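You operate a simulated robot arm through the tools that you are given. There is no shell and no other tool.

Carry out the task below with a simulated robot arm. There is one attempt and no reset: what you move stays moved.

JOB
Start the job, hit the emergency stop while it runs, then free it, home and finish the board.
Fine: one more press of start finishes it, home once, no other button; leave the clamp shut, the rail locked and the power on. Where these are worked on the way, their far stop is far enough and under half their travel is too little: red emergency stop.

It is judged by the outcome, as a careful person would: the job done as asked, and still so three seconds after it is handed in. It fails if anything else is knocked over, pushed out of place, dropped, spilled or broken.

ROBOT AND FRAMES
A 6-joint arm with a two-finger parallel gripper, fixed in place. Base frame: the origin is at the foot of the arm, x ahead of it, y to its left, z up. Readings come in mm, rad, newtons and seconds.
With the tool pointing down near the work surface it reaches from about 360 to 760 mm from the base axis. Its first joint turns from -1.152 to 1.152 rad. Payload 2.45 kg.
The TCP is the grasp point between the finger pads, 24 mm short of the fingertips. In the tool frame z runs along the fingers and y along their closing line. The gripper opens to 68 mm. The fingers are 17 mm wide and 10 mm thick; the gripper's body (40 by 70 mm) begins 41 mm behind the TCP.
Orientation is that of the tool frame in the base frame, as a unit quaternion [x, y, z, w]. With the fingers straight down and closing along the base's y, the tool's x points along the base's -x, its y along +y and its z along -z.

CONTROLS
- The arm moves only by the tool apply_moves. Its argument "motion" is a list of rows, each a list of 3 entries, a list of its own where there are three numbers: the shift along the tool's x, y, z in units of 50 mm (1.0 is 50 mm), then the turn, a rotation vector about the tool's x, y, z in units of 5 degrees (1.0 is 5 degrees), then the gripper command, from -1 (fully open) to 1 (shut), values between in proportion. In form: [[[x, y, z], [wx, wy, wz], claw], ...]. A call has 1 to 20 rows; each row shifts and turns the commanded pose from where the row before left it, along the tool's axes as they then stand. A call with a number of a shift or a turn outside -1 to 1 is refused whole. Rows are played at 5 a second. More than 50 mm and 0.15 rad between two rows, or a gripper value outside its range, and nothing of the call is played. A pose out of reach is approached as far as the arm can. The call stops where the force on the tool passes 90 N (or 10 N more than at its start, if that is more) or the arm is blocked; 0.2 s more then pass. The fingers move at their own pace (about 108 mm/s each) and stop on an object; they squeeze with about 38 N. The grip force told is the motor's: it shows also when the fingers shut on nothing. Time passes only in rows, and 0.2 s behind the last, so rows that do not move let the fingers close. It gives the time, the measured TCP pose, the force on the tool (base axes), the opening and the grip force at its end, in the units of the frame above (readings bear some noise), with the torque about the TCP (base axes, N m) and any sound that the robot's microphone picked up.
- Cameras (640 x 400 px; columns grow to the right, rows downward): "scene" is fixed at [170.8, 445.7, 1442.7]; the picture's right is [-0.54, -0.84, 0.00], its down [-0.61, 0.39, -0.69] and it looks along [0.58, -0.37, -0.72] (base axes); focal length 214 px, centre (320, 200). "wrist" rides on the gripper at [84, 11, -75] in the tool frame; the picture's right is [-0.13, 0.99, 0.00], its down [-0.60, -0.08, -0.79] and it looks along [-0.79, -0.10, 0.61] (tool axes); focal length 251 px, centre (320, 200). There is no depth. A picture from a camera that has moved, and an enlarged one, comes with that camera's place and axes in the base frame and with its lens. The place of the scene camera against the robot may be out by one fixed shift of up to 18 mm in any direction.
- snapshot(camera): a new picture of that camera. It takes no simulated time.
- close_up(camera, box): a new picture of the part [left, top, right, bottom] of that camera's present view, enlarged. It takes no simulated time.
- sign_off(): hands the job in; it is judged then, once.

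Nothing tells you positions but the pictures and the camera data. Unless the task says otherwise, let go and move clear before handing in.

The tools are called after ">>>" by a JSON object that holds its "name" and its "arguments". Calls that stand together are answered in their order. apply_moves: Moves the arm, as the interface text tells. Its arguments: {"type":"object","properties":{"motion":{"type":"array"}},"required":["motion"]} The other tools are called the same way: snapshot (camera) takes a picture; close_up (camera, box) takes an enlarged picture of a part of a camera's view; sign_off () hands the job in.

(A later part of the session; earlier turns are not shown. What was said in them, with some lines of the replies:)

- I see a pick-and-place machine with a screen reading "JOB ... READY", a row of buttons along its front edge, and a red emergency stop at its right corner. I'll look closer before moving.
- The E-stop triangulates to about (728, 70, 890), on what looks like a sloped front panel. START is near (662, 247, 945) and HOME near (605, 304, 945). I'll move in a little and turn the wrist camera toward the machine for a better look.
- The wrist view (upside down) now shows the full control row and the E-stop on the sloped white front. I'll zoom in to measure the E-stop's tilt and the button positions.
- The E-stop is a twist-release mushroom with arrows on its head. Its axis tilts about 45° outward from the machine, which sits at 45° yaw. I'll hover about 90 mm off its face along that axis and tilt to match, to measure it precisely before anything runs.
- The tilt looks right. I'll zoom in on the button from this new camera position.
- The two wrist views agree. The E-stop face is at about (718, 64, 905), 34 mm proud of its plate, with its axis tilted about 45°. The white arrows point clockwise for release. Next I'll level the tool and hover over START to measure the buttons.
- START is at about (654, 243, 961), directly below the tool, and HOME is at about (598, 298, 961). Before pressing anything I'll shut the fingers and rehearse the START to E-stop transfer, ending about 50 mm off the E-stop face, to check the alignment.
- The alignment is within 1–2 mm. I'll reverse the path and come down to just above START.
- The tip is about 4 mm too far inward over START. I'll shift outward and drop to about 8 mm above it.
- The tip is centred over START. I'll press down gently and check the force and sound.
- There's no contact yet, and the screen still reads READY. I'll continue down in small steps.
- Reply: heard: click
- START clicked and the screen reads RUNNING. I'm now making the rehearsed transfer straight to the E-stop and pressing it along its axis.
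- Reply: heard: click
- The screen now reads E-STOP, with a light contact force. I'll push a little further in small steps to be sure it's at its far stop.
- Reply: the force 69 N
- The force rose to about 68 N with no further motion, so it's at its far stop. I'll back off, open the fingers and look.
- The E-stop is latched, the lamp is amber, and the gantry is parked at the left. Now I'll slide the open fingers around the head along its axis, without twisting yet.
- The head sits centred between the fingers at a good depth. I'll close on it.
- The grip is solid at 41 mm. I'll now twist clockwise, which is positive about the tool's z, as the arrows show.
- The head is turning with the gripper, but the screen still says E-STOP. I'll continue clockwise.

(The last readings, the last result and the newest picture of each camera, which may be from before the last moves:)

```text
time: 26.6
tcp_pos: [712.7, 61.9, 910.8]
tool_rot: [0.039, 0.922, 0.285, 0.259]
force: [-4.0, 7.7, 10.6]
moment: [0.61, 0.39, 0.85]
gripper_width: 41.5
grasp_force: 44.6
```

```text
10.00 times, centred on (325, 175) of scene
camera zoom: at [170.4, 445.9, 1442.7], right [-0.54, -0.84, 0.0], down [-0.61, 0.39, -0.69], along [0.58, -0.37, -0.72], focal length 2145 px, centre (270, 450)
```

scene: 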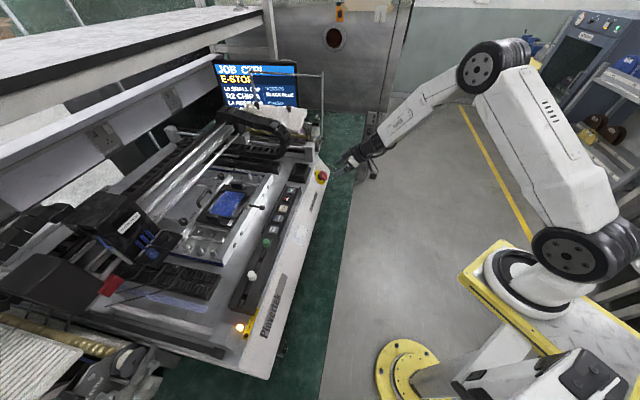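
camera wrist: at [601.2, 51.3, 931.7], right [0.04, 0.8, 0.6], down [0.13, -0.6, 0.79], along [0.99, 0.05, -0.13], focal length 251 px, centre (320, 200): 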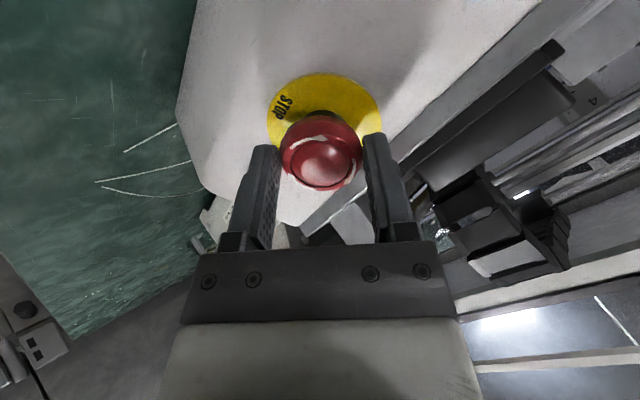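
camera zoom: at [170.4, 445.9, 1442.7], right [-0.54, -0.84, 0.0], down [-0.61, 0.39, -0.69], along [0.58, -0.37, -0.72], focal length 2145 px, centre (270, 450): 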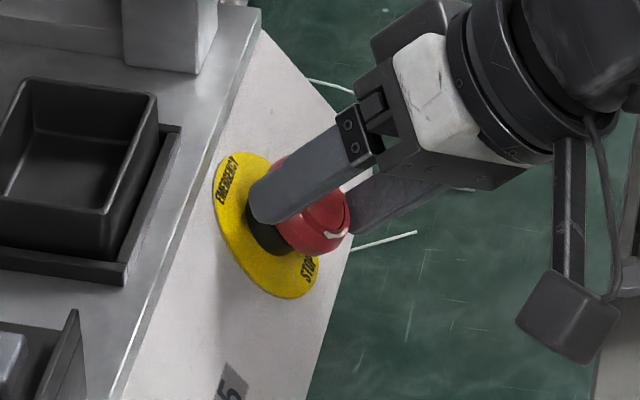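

The head is following the gripper without slip, about 48° so far. I'll keep turning.

>>> {"name": "apply_moves", "arguments": {"motion": [[[0, 0, 0], [0, 0, 1], 1], [[0, 0, 0], [0, 0, 1], 1], [[0, 0, 0], [0, 0, 1], 1]]}}

>>> {"name": "close_up", "arguments": {"camera": "scene", "box": [200, 50, 330, 130]}}

>>> {"name": "close_up", "arguments": {"camera": "wrist", "box": [250, 60, 400, 210]}}

```text
time: 27.4
tcp_pos: [712.5, 61.5, 911.2]
tool_rot: [0.159, 0.909, 0.316, 0.219]
force: [-4.1, 15.4, 14.9]
moment: [0.71, 0.18, 0.85]
gripper_width: 41.3
grasp_force: 45.1
```

```text
4.92 times, centred on (265, 90) of scene
camera zoom: at [170.3, 446.0, 1442.7], right [-0.54, -0.84, 0.0], down [-0.61, 0.39, -0.69], along [0.58, -0.37, -0.72], focal length 1056 px, centre (591, 742)
```

zoom: 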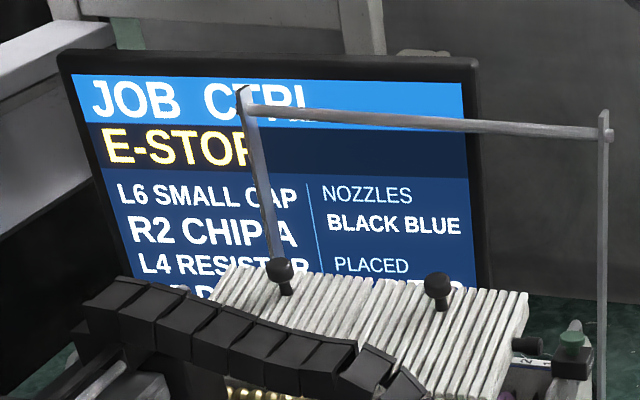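

```text
2.67 times, centred on (325, 135) of wrist
camera zoom: at [604.4, 67.9, 946.5], right [0.26, 0.69, 0.68], down [0.11, -0.72, 0.69], along [0.96, -0.1, -0.26], focal length 670 px, centre (307, 373)
```

zoom: 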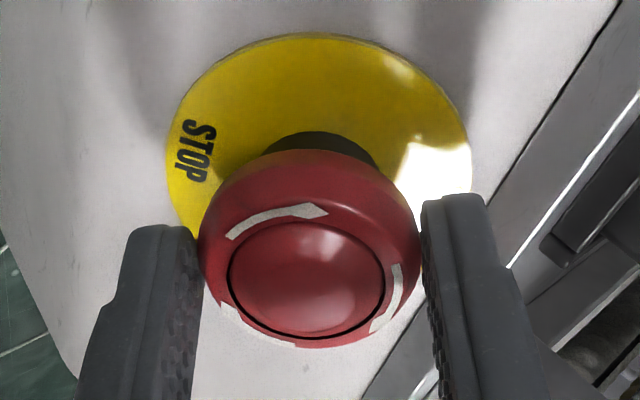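

The head is at about 65° and seems to be riding outward slightly. I'll keep turning clockwise while easing the tool outward a little with each step.

>>> {"name": "apply_moves", "arguments": {"motion": [[[0, 0, -0.02], [0, 0, 1], 1], [[0, 0, -0.02], [0, 0, 1], 1], [[0, 0, -0.02], [0, 0, 1], 1]]}}

>>> {"name": "close_up", "arguments": {"camera": "scene", "box": [200, 50, 330, 130]}}

>>> {"name": "close_up", "arguments": {"camera": "wrist", "box": [250, 60, 400, 210]}}

```text
time: 28.2
tcp_pos: [712.1, 61.4, 912.6]
tool_rot: [0.277, 0.881, 0.342, 0.176]
force: [-1.0, 18.4, 15.4]
moment: [1.0, 0.02, 0.88]
gripper_width: 41.5
grasp_force: 45.3
```

```text
4.92 times, centred on (265, 90) of scene
camera zoom: at [170.3, 446.1, 1442.6], right [-0.54, -0.84, 0.0], down [-0.61, 0.39, -0.69], along [0.58, -0.37, -0.72], focal length 1056 px, centre (591, 742)
```

zoom: 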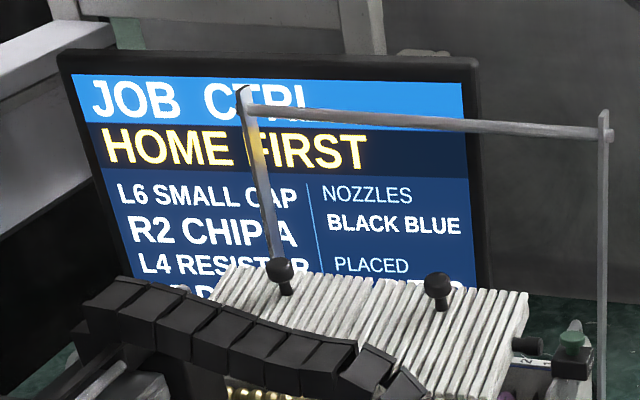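

```text
2.67 times, centred on (325, 135) of wrist
camera zoom: at [611.2, 80.2, 964.4], right [0.46, 0.53, 0.71], down [0.05, -0.82, 0.57], along [0.88, -0.23, -0.41], focal length 670 px, centre (307, 373)
```

zoom: 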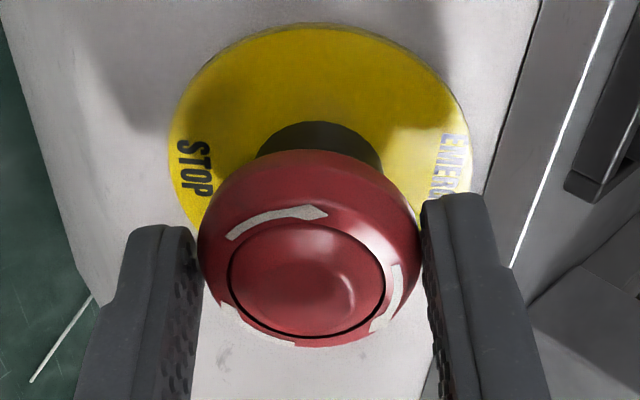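

The E-stop has released: the screen says HOME FIRST. I'll let go and back straight off.

>>> {"name": "apply_moves", "arguments": {"motion": [[[0, 0, 0], [0, 0, 0], -1], [[0, 0, 0], [0, 0, 0], -1], [[0, 0, 0], [0, 0, 0], -1], [[0, 0, -0.5], [0, 0, 0], -1], [[0, 0, -0.6], [0, 0, 0], -1], [[0, 0, -0.6], [0, 0, 0], -1], [[0, 0, 0], [0, 0, 0], -1]]}}

>>> {"name": "close_up", "arguments": {"camera": "scene", "box": [200, 50, 330, 130]}}

>>> {"name": "close_up", "arguments": {"camera": "scene", "box": [300, 155, 350, 195]}}

>>> {"name": "snapshot", "arguments": {"camera": "wrist"}}

>>> {"name": "snapshot", "arguments": {"camera": "scene"}}

```text
time: 29.8
tcp_pos: [671.0, 15.4, 969.7]
tool_rot: [0.276, 0.881, 0.341, 0.177]
force: [0.8, -0.6, -0.3]
moment: [-0.03, -0.02, -0.02]
gripper_width: 68.0
grasp_force: 0.0
```

```text
4.92 times, centred on (265, 90) of scene
camera zoom: at [170.8, 445.7, 1442.7], right [-0.54, -0.84, 0.0], down [-0.61, 0.39, -0.69], along [0.58, -0.37, -0.72], focal length 1056 px, centre (591, 742)
```

zoom: 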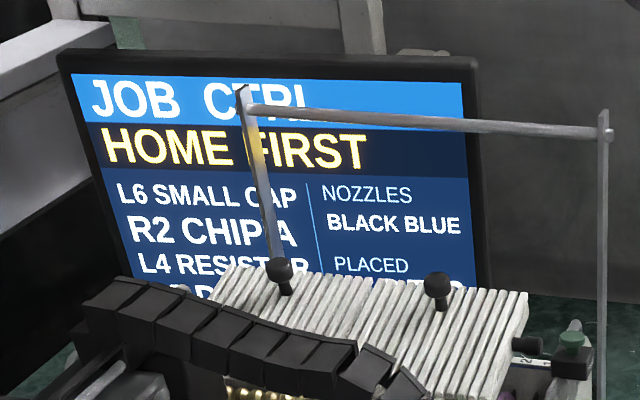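

```text
10.00 times, centred on (325, 175) of scene
camera zoom: at [170.8, 445.7, 1442.7], right [-0.54, -0.84, 0.0], down [-0.61, 0.39, -0.69], along [0.58, -0.37, -0.72], focal length 2145 px, centre (270, 450)
```

zoom: 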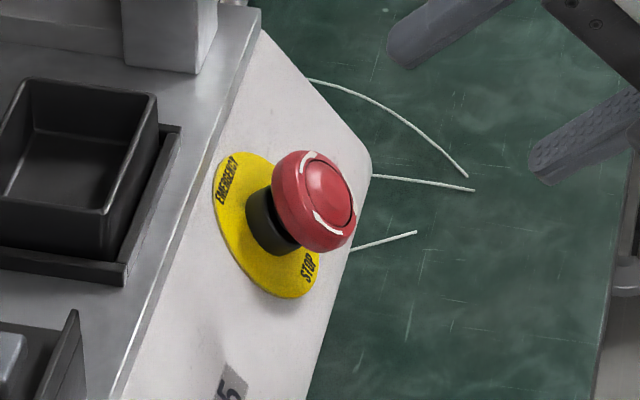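

```text
taken
camera wrist: at [570.1, 36.5, 1021.5], right [0.47, 0.53, 0.71], down [0.05, -0.81, 0.58], along [0.88, -0.24, -0.41], focal length 251 px, centre (320, 200)
```

wrist: 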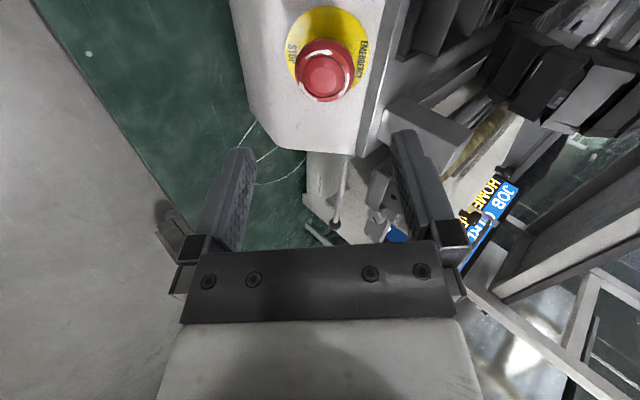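

```text
taken
```

scene: 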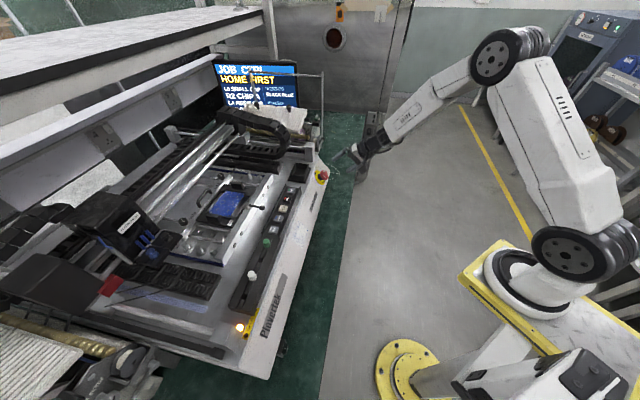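

The head popped fully out and the screen holds at HOME FIRST. I'll untwist the wrist, keeping clear, then go back above the button row.

>>> {"name": "apply_moves", "arguments": {"motion": [[[0, 0, 0], [0, 0, -1], -1], [[0, 0, 0], [0, 0, -1], -1], [[0, 0, 0], [0, 0, -1], -1], [[0, 0, 0], [0, 0, -1], -1], [[0, 0, 0], [0, 0, -1], -1], [[0, 0, 0], [0, 0, -1], -1], [[0, 0, 0], [0, 0, -1], -1], [[0, 0, 0], [0, 0, -1], -1], [[0, 0, 0], [0, 0, -1], -1], [[0, 0, 0], [0, 0, -1], -1], [[0, 0, 0], [0, 0, -1], -1], [[0, 0, 0], [0, 0, -1], -1], [[0, 0, 0], [0, 0, -1], -1], [[0, 0, 0], [0, 0, -1], -1], [[0, 0, 0], [0, 0, -1], -1], [[0, 0, 0], [0, 0, -1], -1]]}}

>>> {"name": "apply_moves", "arguments": {"motion": [[[-0.385, 0.381, 0.045], [0, 1, 0], -1], [[-0.387, 0.381, 0.012], [0, 1, 0], -1], [[-0.387, 0.381, -0.022], [0, 1, 0], -1], [[-0.383, 0.381, -0.056], [0, 1, 0], -1], [[-0.377, 0.381, -0.089], [0, 1, 0], -1], [[-0.368, 0.381, -0.122], [0, 1, 0], -1], [[-0.294, 0.381, 0.079], [0, 1, 0], -1], [[-0.299, 0.381, 0.053], [0, 1, 0], -1], [[-0.303, 0.381, 0.026], [0, 1, 0], -1], [[-0.12, 0.795, 0], [0, 0, 0], -1], [[-0.12, 0.795, 0], [0, 0, 0], -1], [[0, 0, 0], [0, 0, 0], -1], [[0, 0, 0], [0, 0, 0], -1]]}}

>>> {"name": "snapshot", "arguments": {"camera": "wrist"}}

>>> {"name": "close_up", "arguments": {"camera": "wrist", "box": [200, 20, 440, 160]}}

```text
time: 33.2
tcp_pos: [669.8, 15.0, 971.9]
tool_rot: [-0.355, 0.853, 0.146, 0.353]
force: [0.2, 0.0, 0.3]
moment: [-0.01, -0.03, -0.03]
gripper_width: 68.0
grasp_force: 0.0
```

```text
time: 36.0
tcp_pos: [597.4, 299.0, 1044.7]
tool_rot: [-0.384, 0.923, 0.0, -0.001]
force: [-0.2, -0.4, 0.0]
moment: [-0.01, 0.0, -0.02]
gripper_width: 67.9
grasp_force: 0.0
```

```text
taken
camera wrist: at [530.2, 246.5, 1120.4], right [-0.61, 0.79, 0.0], down [0.48, 0.37, 0.79], along [0.63, 0.48, -0.61], focal length 251 px, centre (320, 200)
```

wrist: 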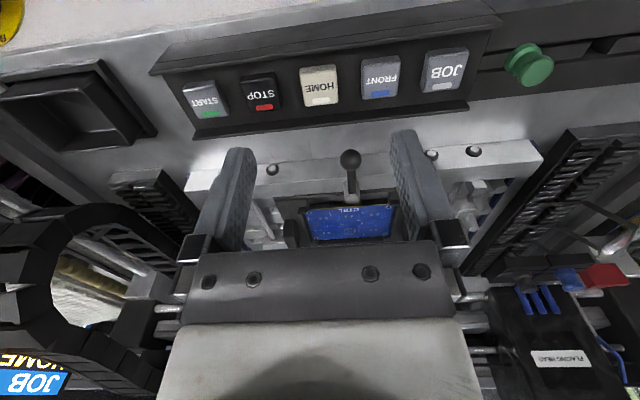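

```text
2.67 times, centred on (320, 90) of wrist
camera zoom: at [530.2, 246.5, 1120.4], right [-0.61, 0.79, 0.0], down [0.48, 0.37, 0.79], along [0.63, 0.48, -0.61], focal length 670 px, centre (320, 493)
```

zoom: 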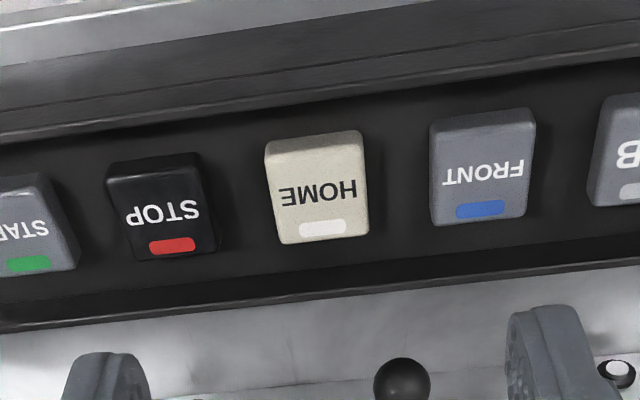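

HOME is exactly under the tool axis. I'll shut the fingers and come down to just above it.

>>> {"name": "apply_moves", "arguments": {"motion": [[[0, 0, 0], [0, 0, 0], 1], [[0, 0, 0], [0, 0, 0], 1], [[0, 0, 0.5], [0, 0, 0], 1], [[0, 0, 0.5], [0, 0, 0], 1], [[0, 0, 0.1], [0, 0, 0], 1], [[0, 0, 0], [0, 0, 0], 1]]}}

>>> {"name": "close_up", "arguments": {"camera": "wrist", "box": [240, 50, 400, 170]}}

>>> {"name": "close_up", "arguments": {"camera": "scene", "box": [255, 170, 315, 220]}}

```text
time: 37.4
tcp_pos: [597.0, 299.8, 989.1]
tool_rot: [-0.383, 0.924, 0.0, 0.0]
force: [-1.0, 0.1, 0.1]
moment: [-0.03, 0.01, -0.02]
gripper_width: 0.1
grasp_force: 23.6
```

```text
3.33 times, centred on (320, 110) of wrist
camera zoom: at [529.3, 247.3, 1064.2], right [-0.61, 0.79, 0.0], down [0.48, 0.37, 0.79], along [0.63, 0.48, -0.61], focal length 838 px, centre (320, 500)
```

zoom: 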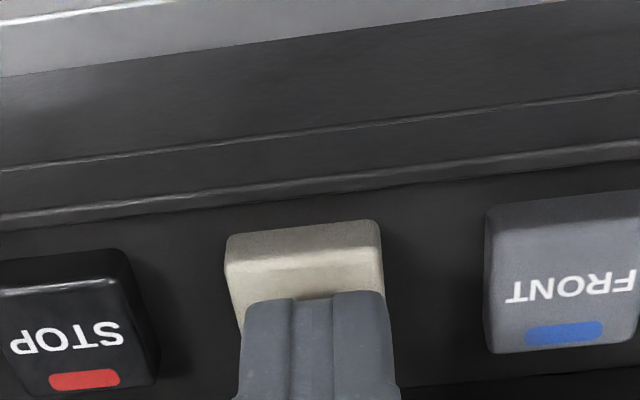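

```text
8.00 times, centred on (285, 195) of scene
camera zoom: at [170.8, 445.7, 1442.7], right [-0.54, -0.84, 0.0], down [-0.61, 0.39, -0.69], along [0.58, -0.37, -0.72], focal length 1716 px, centre (600, 240)
```

zoom: 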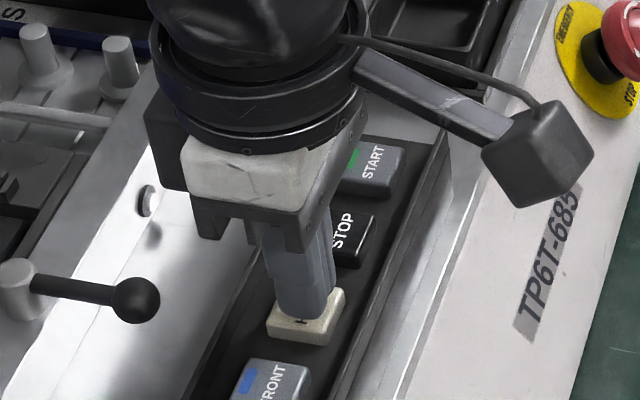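

It's centred over HOME. Pressing now.

>>> {"name": "apply_moves", "arguments": {"motion": [[[0, -0.02, 0.12], [0, 0, 0], 1], [[0, 0, 0.04], [0, 0, 0], 1], [[0, 0, 0.04], [0, 0, 0], 1]]}}

>>> {"name": "close_up", "arguments": {"camera": "scene", "box": [200, 50, 330, 130]}}

```text
time: 38.2
tcp_pos: [596.7, 299.3, 978.0]
tool_rot: [-0.383, 0.924, 0.001, 0.001]
force: [-1.8, -0.8, 8.2]
moment: [-0.01, 0.04, 0.0]
gripper_width: 0.2
grasp_force: 24.1
heard: click
```

```text
4.92 times, centred on (265, 90) of scene
camera zoom: at [170.6, 445.6, 1442.8], right [-0.54, -0.84, 0.0], down [-0.61, 0.39, -0.69], along [0.58, -0.37, -0.72], focal length 1056 px, centre (591, 742)
```

zoom: 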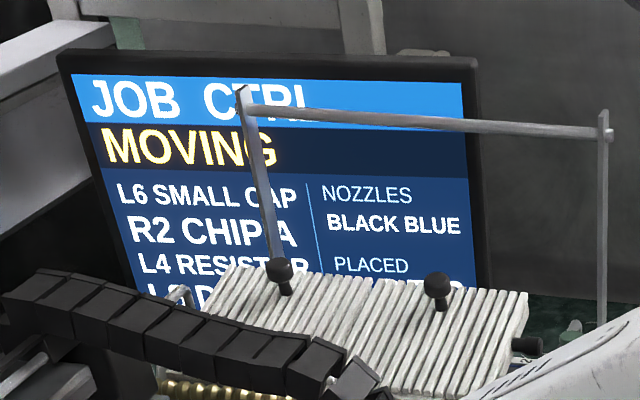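

HOME clicked and the screen shows MOVING. I'll lift off, move above START and wait for homing to finish.

>>> {"name": "apply_moves", "arguments": {"motion": [[[0, 0, -0.5], [0, 0, 0], 1], [[0, 0, -0.5], [0, 0, 0], 1], [[0, -0.825, 0], [0, 0, 0], 1], [[0, -0.825, 0], [0, 0, 0], 1], [[0, 0, 0], [0, 0, 0], 1], [[0, 0, 0], [0, 0, 0], 1], [[0, 0, 0], [0, 0, 0], 1], [[0, 0, 0], [0, 0, 0], 1], [[0, 0, 0], [0, 0, 0], 1], [[0, 0, 0], [0, 0, 0], 1], [[0, 0, 0], [0, 0, 0], 1], [[0, 0, 0], [0, 0, 0], 1]]}}

>>> {"name": "snapshot", "arguments": {"camera": "scene"}}

>>> {"name": "close_up", "arguments": {"camera": "scene", "box": [200, 50, 330, 130]}}

>>> {"name": "snapshot", "arguments": {"camera": "wrist"}}

```text
time: 40.8
tcp_pos: [655.7, 240.1, 1026.5]
tool_rot: [-0.384, 0.923, 0.0, 0.0]
force: [0.2, -0.2, 0.5]
moment: [-0.01, 0.03, 0.0]
gripper_width: 0.1
grasp_force: 24.0
```

```text
taken
```

scene: 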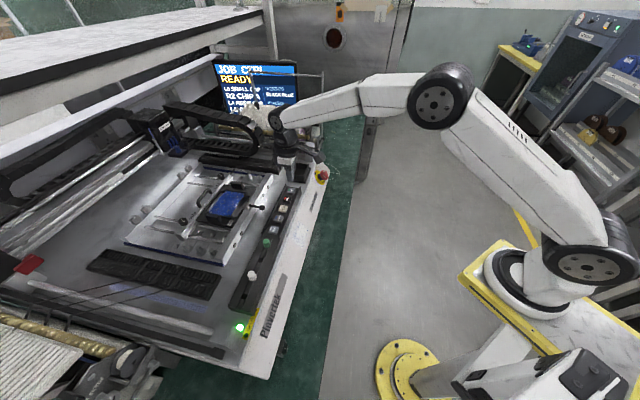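

```text
4.92 times, centred on (265, 90) of scene
camera zoom: at [170.8, 445.7, 1442.7], right [-0.54, -0.84, 0.0], down [-0.61, 0.39, -0.69], along [0.58, -0.37, -0.72], focal length 1056 px, centre (591, 742)
```

zoom: 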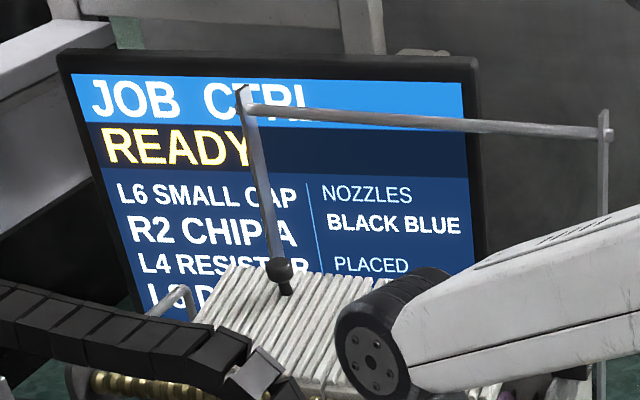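

```text
taken
camera wrist: at [588.0, 188.0, 1102.6], right [-0.61, 0.79, 0.0], down [0.48, 0.37, 0.79], along [0.63, 0.48, -0.61], focal length 251 px, centre (320, 200)
```

wrist: 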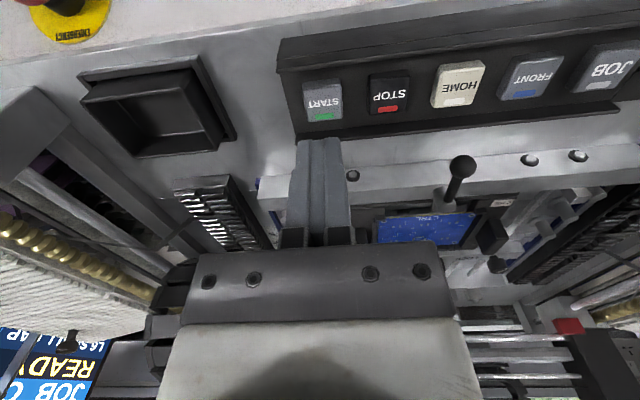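

The machine has homed and reads READY. I'll descend onto START for the final press.

>>> {"name": "apply_moves", "arguments": {"motion": [[[0, 0, 0.4], [0, 0, 0], 1], [[0, 0, 0.34], [0, 0, 0], 1], [[0, 0, 0.12], [0, 0, 0], 1], [[0, 0, 0.05], [0, 0, 0], 1], [[0, 0, 0.05], [0, 0, 0], 1]]}}

>>> {"name": "close_up", "arguments": {"camera": "scene", "box": [200, 50, 330, 130]}}

```text
time: 42.0
tcp_pos: [654.6, 241.3, 979.7]
tool_rot: [-0.384, 0.923, 0.0, 0.0]
force: [0.6, -0.1, 2.3]
moment: [-0.02, 0.04, 0.04]
gripper_width: 0.1
grasp_force: 23.9
heard: click
```

```text
4.92 times, centred on (265, 90) of scene
camera zoom: at [170.7, 445.7, 1442.7], right [-0.54, -0.84, 0.0], down [-0.61, 0.39, -0.69], along [0.58, -0.37, -0.72], focal length 1056 px, centre (591, 742)
```

zoom: 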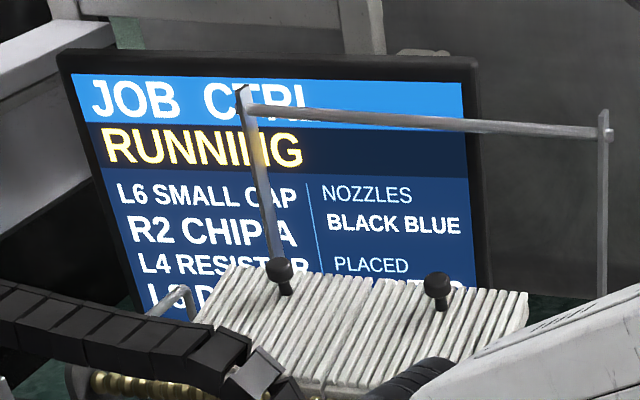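

The screen reads RUNNING again. I'll lift straight up, move clear outward toward the robot, and wait for the board to finish.

>>> {"name": "apply_moves", "arguments": {"motion": [[[0, 0, -0.5], [0, 0, 0], 1], [[0, 0, -0.8], [0, 0, 0], 1], [[0, 0, -0.8], [0, 0, 0], 1], [[0.8, 0, -0.3], [0, 0, 0], 1], [[0.8, 0, -0.3], [0, 0, 0], 1], [[0.8, 0, -0.3], [0, 0, 0], 1], [[0, 0, 0], [0, 0, 0], 1], [[0, 0, 0], [0, 0, 0], 1], [[0, 0, 0], [0, 0, 0], 1], [[0, 0, 0], [0, 0, 0], 1], [[0, 0, 0], [0, 0, 0], 1], [[0, 0, 0], [0, 0, 0], 1], [[0, 0, 0], [0, 0, 0], 1], [[0, 0, 0], [0, 0, 0], 1], [[0, 0, 0], [0, 0, 0], 1], [[0, 0, 0], [0, 0, 0], 1]]}}

>>> {"name": "snapshot", "arguments": {"camera": "scene"}}

>>> {"name": "close_up", "arguments": {"camera": "scene", "box": [200, 50, 330, 130]}}

```text
time: 45.4
tcp_pos: [570.9, 154.8, 1129.8]
tool_rot: [-0.383, 0.924, 0.001, 0.0]
force: [0.0, -0.3, 0.6]
moment: [0.01, 0.0, -0.03]
gripper_width: 0.1
grasp_force: 23.9
```

```text
taken
```

scene: 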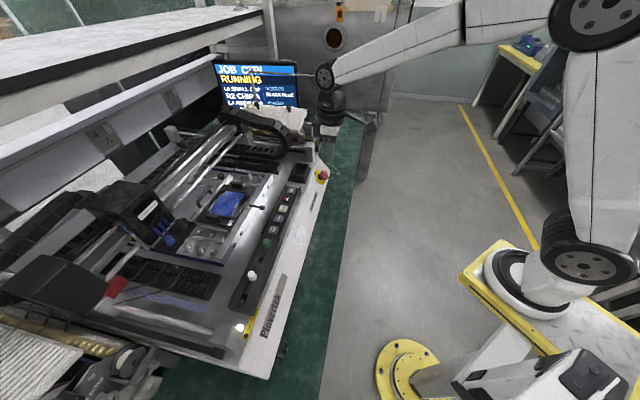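

```text
4.92 times, centred on (265, 90) of scene
camera zoom: at [170.8, 445.7, 1442.7], right [-0.54, -0.84, 0.0], down [-0.61, 0.39, -0.69], along [0.58, -0.37, -0.72], focal length 1056 px, centre (591, 742)
```

zoom: 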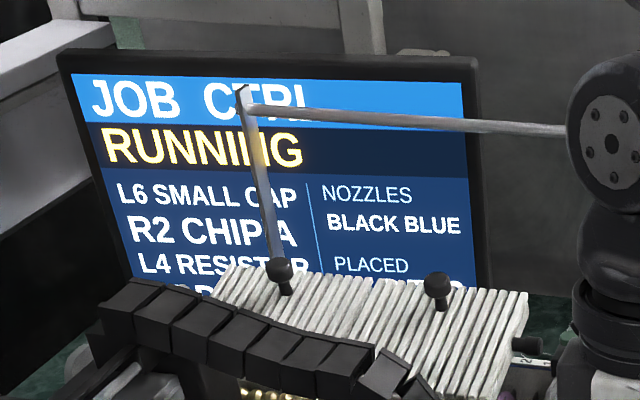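

The job is running and the arm is clear. I'll wait.

>>> {"name": "apply_moves", "arguments": {"motion": [[[0, 0, 0], [0, 0, 0], 1], [[0, 0, 0], [0, 0, 0], 1], [[0, 0, 0], [0, 0, 0], 1], [[0, 0, 0], [0, 0, 0], 1], [[0, 0, 0], [0, 0, 0], 1], [[0, 0, 0], [0, 0, 0], 1], [[0, 0, 0], [0, 0, 0], 1], [[0, 0, 0], [0, 0, 0], 1], [[0, 0, 0], [0, 0, 0], 1], [[0, 0, 0], [0, 0, 0], 1], [[0, 0, 0], [0, 0, 0], 1], [[0, 0, 0], [0, 0, 0], 1], [[0, 0, 0], [0, 0, 0], 1], [[0, 0, 0], [0, 0, 0], 1], [[0, 0, 0], [0, 0, 0], 1], [[0, 0, 0], [0, 0, 0], 1], [[0, 0, 0], [0, 0, 0], 1], [[0, 0, 0], [0, 0, 0], 1], [[0, 0, 0], [0, 0, 0], 1], [[0, 0, 0], [0, 0, 0], 1]]}}

>>> {"name": "apply_moves", "arguments": {"motion": [[[0, 0, 0], [0, 0, 0], 1], [[0, 0, 0], [0, 0, 0], 1], [[0, 0, 0], [0, 0, 0], 1], [[0, 0, 0], [0, 0, 0], 1], [[0, 0, 0], [0, 0, 0], 1], [[0, 0, 0], [0, 0, 0], 1], [[0, 0, 0], [0, 0, 0], 1], [[0, 0, 0], [0, 0, 0], 1], [[0, 0, 0], [0, 0, 0], 1], [[0, 0, 0], [0, 0, 0], 1], [[0, 0, 0], [0, 0, 0], 1], [[0, 0, 0], [0, 0, 0], 1], [[0, 0, 0], [0, 0, 0], 1], [[0, 0, 0], [0, 0, 0], 1], [[0, 0, 0], [0, 0, 0], 1], [[0, 0, 0], [0, 0, 0], 1], [[0, 0, 0], [0, 0, 0], 1], [[0, 0, 0], [0, 0, 0], 1], [[0, 0, 0], [0, 0, 0], 1], [[0, 0, 0], [0, 0, 0], 1]]}}

>>> {"name": "snapshot", "arguments": {"camera": "scene"}}

>>> {"name": "close_up", "arguments": {"camera": "scene", "box": [200, 50, 330, 130]}}

```text
time: 49.6
tcp_pos: [571.2, 154.8, 1130.3]
tool_rot: [-0.384, 0.923, 0.0, 0.0]
force: [-0.2, -0.6, -0.9]
moment: [0.03, -0.04, 0.04]
gripper_width: 0.0
grasp_force: 22.8
```

```text
time: 53.8
tcp_pos: [571.9, 155.2, 1130.5]
tool_rot: [-0.383, 0.924, 0.0, -0.001]
force: [0.4, -0.2, 0.6]
moment: [0.0, 0.03, -0.01]
gripper_width: 0.0
grasp_force: 23.7
```

```text
taken
```

scene: 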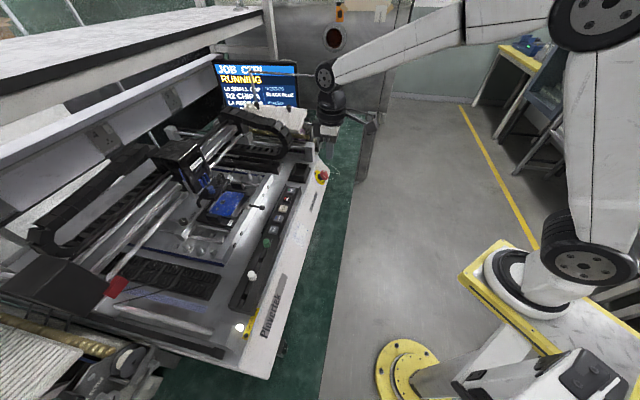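

```text
4.92 times, centred on (265, 90) of scene
camera zoom: at [170.8, 445.7, 1442.7], right [-0.54, -0.84, 0.0], down [-0.61, 0.39, -0.69], along [0.58, -0.37, -0.72], focal length 1056 px, centre (591, 742)
```

zoom: 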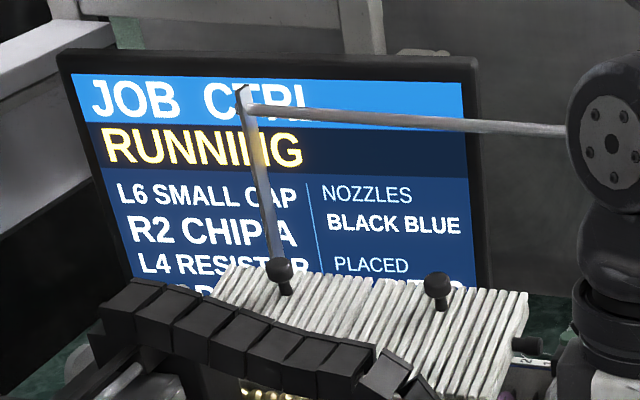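

It's still placing parts, so I'll keep waiting.

>>> {"name": "apply_moves", "arguments": {"motion": [[[0, 0, 0], [0, 0, 0], 1], [[0, 0, 0], [0, 0, 0], 1], [[0, 0, 0], [0, 0, 0], 1], [[0, 0, 0], [0, 0, 0], 1], [[0, 0, 0], [0, 0, 0], 1], [[0, 0, 0], [0, 0, 0], 1], [[0, 0, 0], [0, 0, 0], 1], [[0, 0, 0], [0, 0, 0], 1], [[0, 0, 0], [0, 0, 0], 1], [[0, 0, 0], [0, 0, 0], 1], [[0, 0, 0], [0, 0, 0], 1], [[0, 0, 0], [0, 0, 0], 1], [[0, 0, 0], [0, 0, 0], 1], [[0, 0, 0], [0, 0, 0], 1], [[0, 0, 0], [0, 0, 0], 1], [[0, 0, 0], [0, 0, 0], 1], [[0, 0, 0], [0, 0, 0], 1], [[0, 0, 0], [0, 0, 0], 1], [[0, 0, 0], [0, 0, 0], 1], [[0, 0, 0], [0, 0, 0], 1]]}}

>>> {"name": "apply_moves", "arguments": {"motion": [[[0, 0, 0], [0, 0, 0], 1], [[0, 0, 0], [0, 0, 0], 1], [[0, 0, 0], [0, 0, 0], 1], [[0, 0, 0], [0, 0, 0], 1], [[0, 0, 0], [0, 0, 0], 1], [[0, 0, 0], [0, 0, 0], 1], [[0, 0, 0], [0, 0, 0], 1], [[0, 0, 0], [0, 0, 0], 1], [[0, 0, 0], [0, 0, 0], 1], [[0, 0, 0], [0, 0, 0], 1], [[0, 0, 0], [0, 0, 0], 1], [[0, 0, 0], [0, 0, 0], 1], [[0, 0, 0], [0, 0, 0], 1], [[0, 0, 0], [0, 0, 0], 1], [[0, 0, 0], [0, 0, 0], 1], [[0, 0, 0], [0, 0, 0], 1], [[0, 0, 0], [0, 0, 0], 1], [[0, 0, 0], [0, 0, 0], 1], [[0, 0, 0], [0, 0, 0], 1], [[0, 0, 0], [0, 0, 0], 1]]}}

>>> {"name": "apply_moves", "arguments": {"motion": [[[0, 0, 0], [0, 0, 0], 1], [[0, 0, 0], [0, 0, 0], 1], [[0, 0, 0], [0, 0, 0], 1], [[0, 0, 0], [0, 0, 0], 1], [[0, 0, 0], [0, 0, 0], 1], [[0, 0, 0], [0, 0, 0], 1], [[0, 0, 0], [0, 0, 0], 1], [[0, 0, 0], [0, 0, 0], 1], [[0, 0, 0], [0, 0, 0], 1], [[0, 0, 0], [0, 0, 0], 1], [[0, 0, 0], [0, 0, 0], 1], [[0, 0, 0], [0, 0, 0], 1], [[0, 0, 0], [0, 0, 0], 1], [[0, 0, 0], [0, 0, 0], 1], [[0, 0, 0], [0, 0, 0], 1], [[0, 0, 0], [0, 0, 0], 1], [[0, 0, 0], [0, 0, 0], 1], [[0, 0, 0], [0, 0, 0], 1], [[0, 0, 0], [0, 0, 0], 1], [[0, 0, 0], [0, 0, 0], 1]]}}

>>> {"name": "snapshot", "arguments": {"camera": "scene"}}

>>> {"name": "close_up", "arguments": {"camera": "scene", "box": [200, 50, 330, 130]}}

```text
time: 58.0
tcp_pos: [571.9, 155.4, 1129.7]
tool_rot: [-0.383, 0.924, 0.0, -0.001]
force: [-0.5, 1.1, -0.3]
moment: [0.03, -0.03, -0.01]
gripper_width: 0.0
grasp_force: 23.6
```

```text
time: 62.2
tcp_pos: [571.8, 155.3, 1128.9]
tool_rot: [-0.383, 0.924, 0.001, 0.0]
force: [0.4, 0.0, 1.1]
moment: [0.01, 0.04, 0.01]
gripper_width: 0.0
grasp_force: 23.7
```

```text
time: 66.4
tcp_pos: [571.4, 155.1, 1130.2]
tool_rot: [-0.384, 0.924, 0.001, 0.0]
force: [-0.6, 0.9, -0.3]
moment: [-0.01, 0.0, 0.01]
gripper_width: 0.0
grasp_force: 23.9
```

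```text
taken
```

scene: 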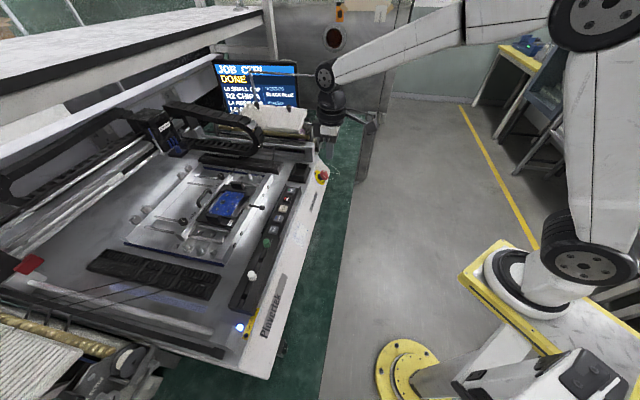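

```text
4.92 times, centred on (265, 90) of scene
camera zoom: at [170.8, 445.7, 1442.7], right [-0.54, -0.84, 0.0], down [-0.61, 0.39, -0.69], along [0.58, -0.37, -0.72], focal length 1056 px, centre (591, 742)
```

zoom: 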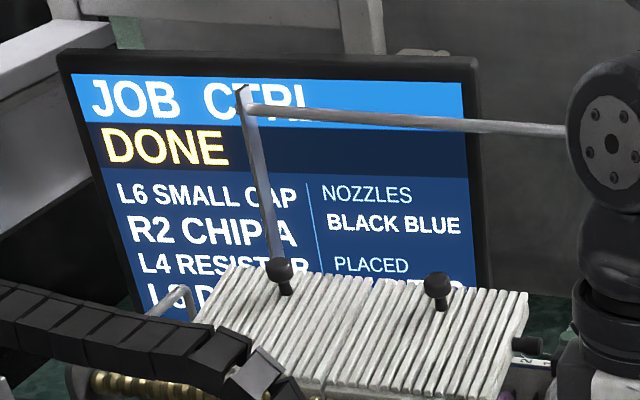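

The screen reads DONE and the gantry is back home. I'll take a last look at the board, clamp and E-stop before handing in.

>>> {"name": "close_up", "arguments": {"camera": "scene", "box": [180, 150, 340, 250]}}

>>> {"name": "close_up", "arguments": {"camera": "scene", "box": [190, 170, 280, 230]}}

```text
4.00 times, centred on (260, 200) of scene
camera zoom: at [170.8, 445.7, 1442.7], right [-0.54, -0.84, 0.0], down [-0.61, 0.39, -0.69], along [0.58, -0.37, -0.72], focal length 858 px, centre (560, 200)
```

zoom: 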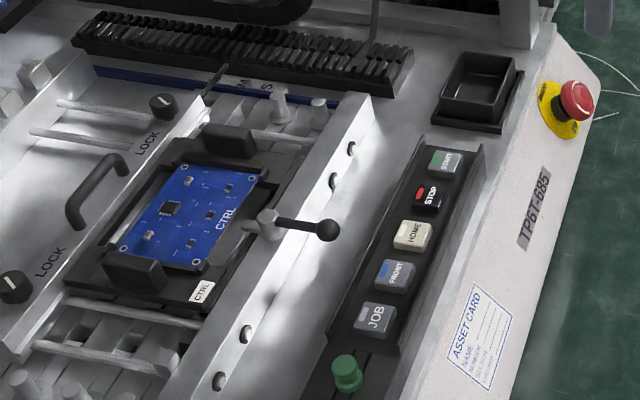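

```text
6.67 times, centred on (235, 200) of scene
camera zoom: at [170.8, 445.7, 1442.7], right [-0.54, -0.84, 0.0], down [-0.61, 0.39, -0.69], along [0.58, -0.37, -0.72], focal length 1430 px, centre (887, 200)
```

zoom: 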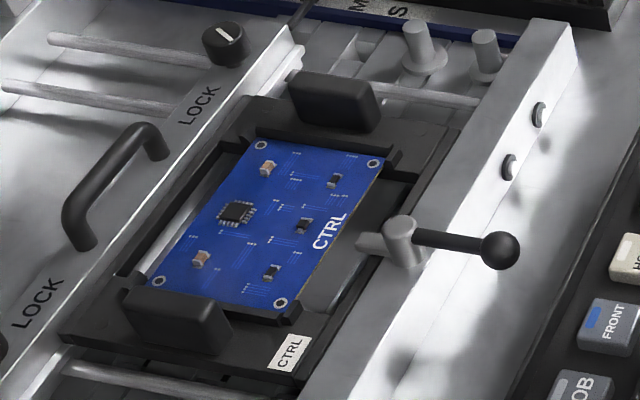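

The board is populated and DONE, the clamp and rail are untouched, the E-stop is out, the power is on and the arm is clear. I'm handing in.

>>> {"name": "sign_off", "arguments": {}}

```text
The job is handed in.
```

The board is finished: the screen reads DONE, and the parts are on the board. I've handed the job in.

- **Sequence:** I pressed START once. While the job was running I pushed the emergency stop to its far stop, and the screen showed E-STOP. I then twisted it clockwise until it popped out and the screen asked for HOME.
- **Finish:** I pressed HOME once, then START once when the screen read READY again. The job then ran through to DONE, and I pressed no other button.
- **Final state:** The clamp and rail weren't touched, the power is on, the emergency stop is out and the arm is clear of the machine.
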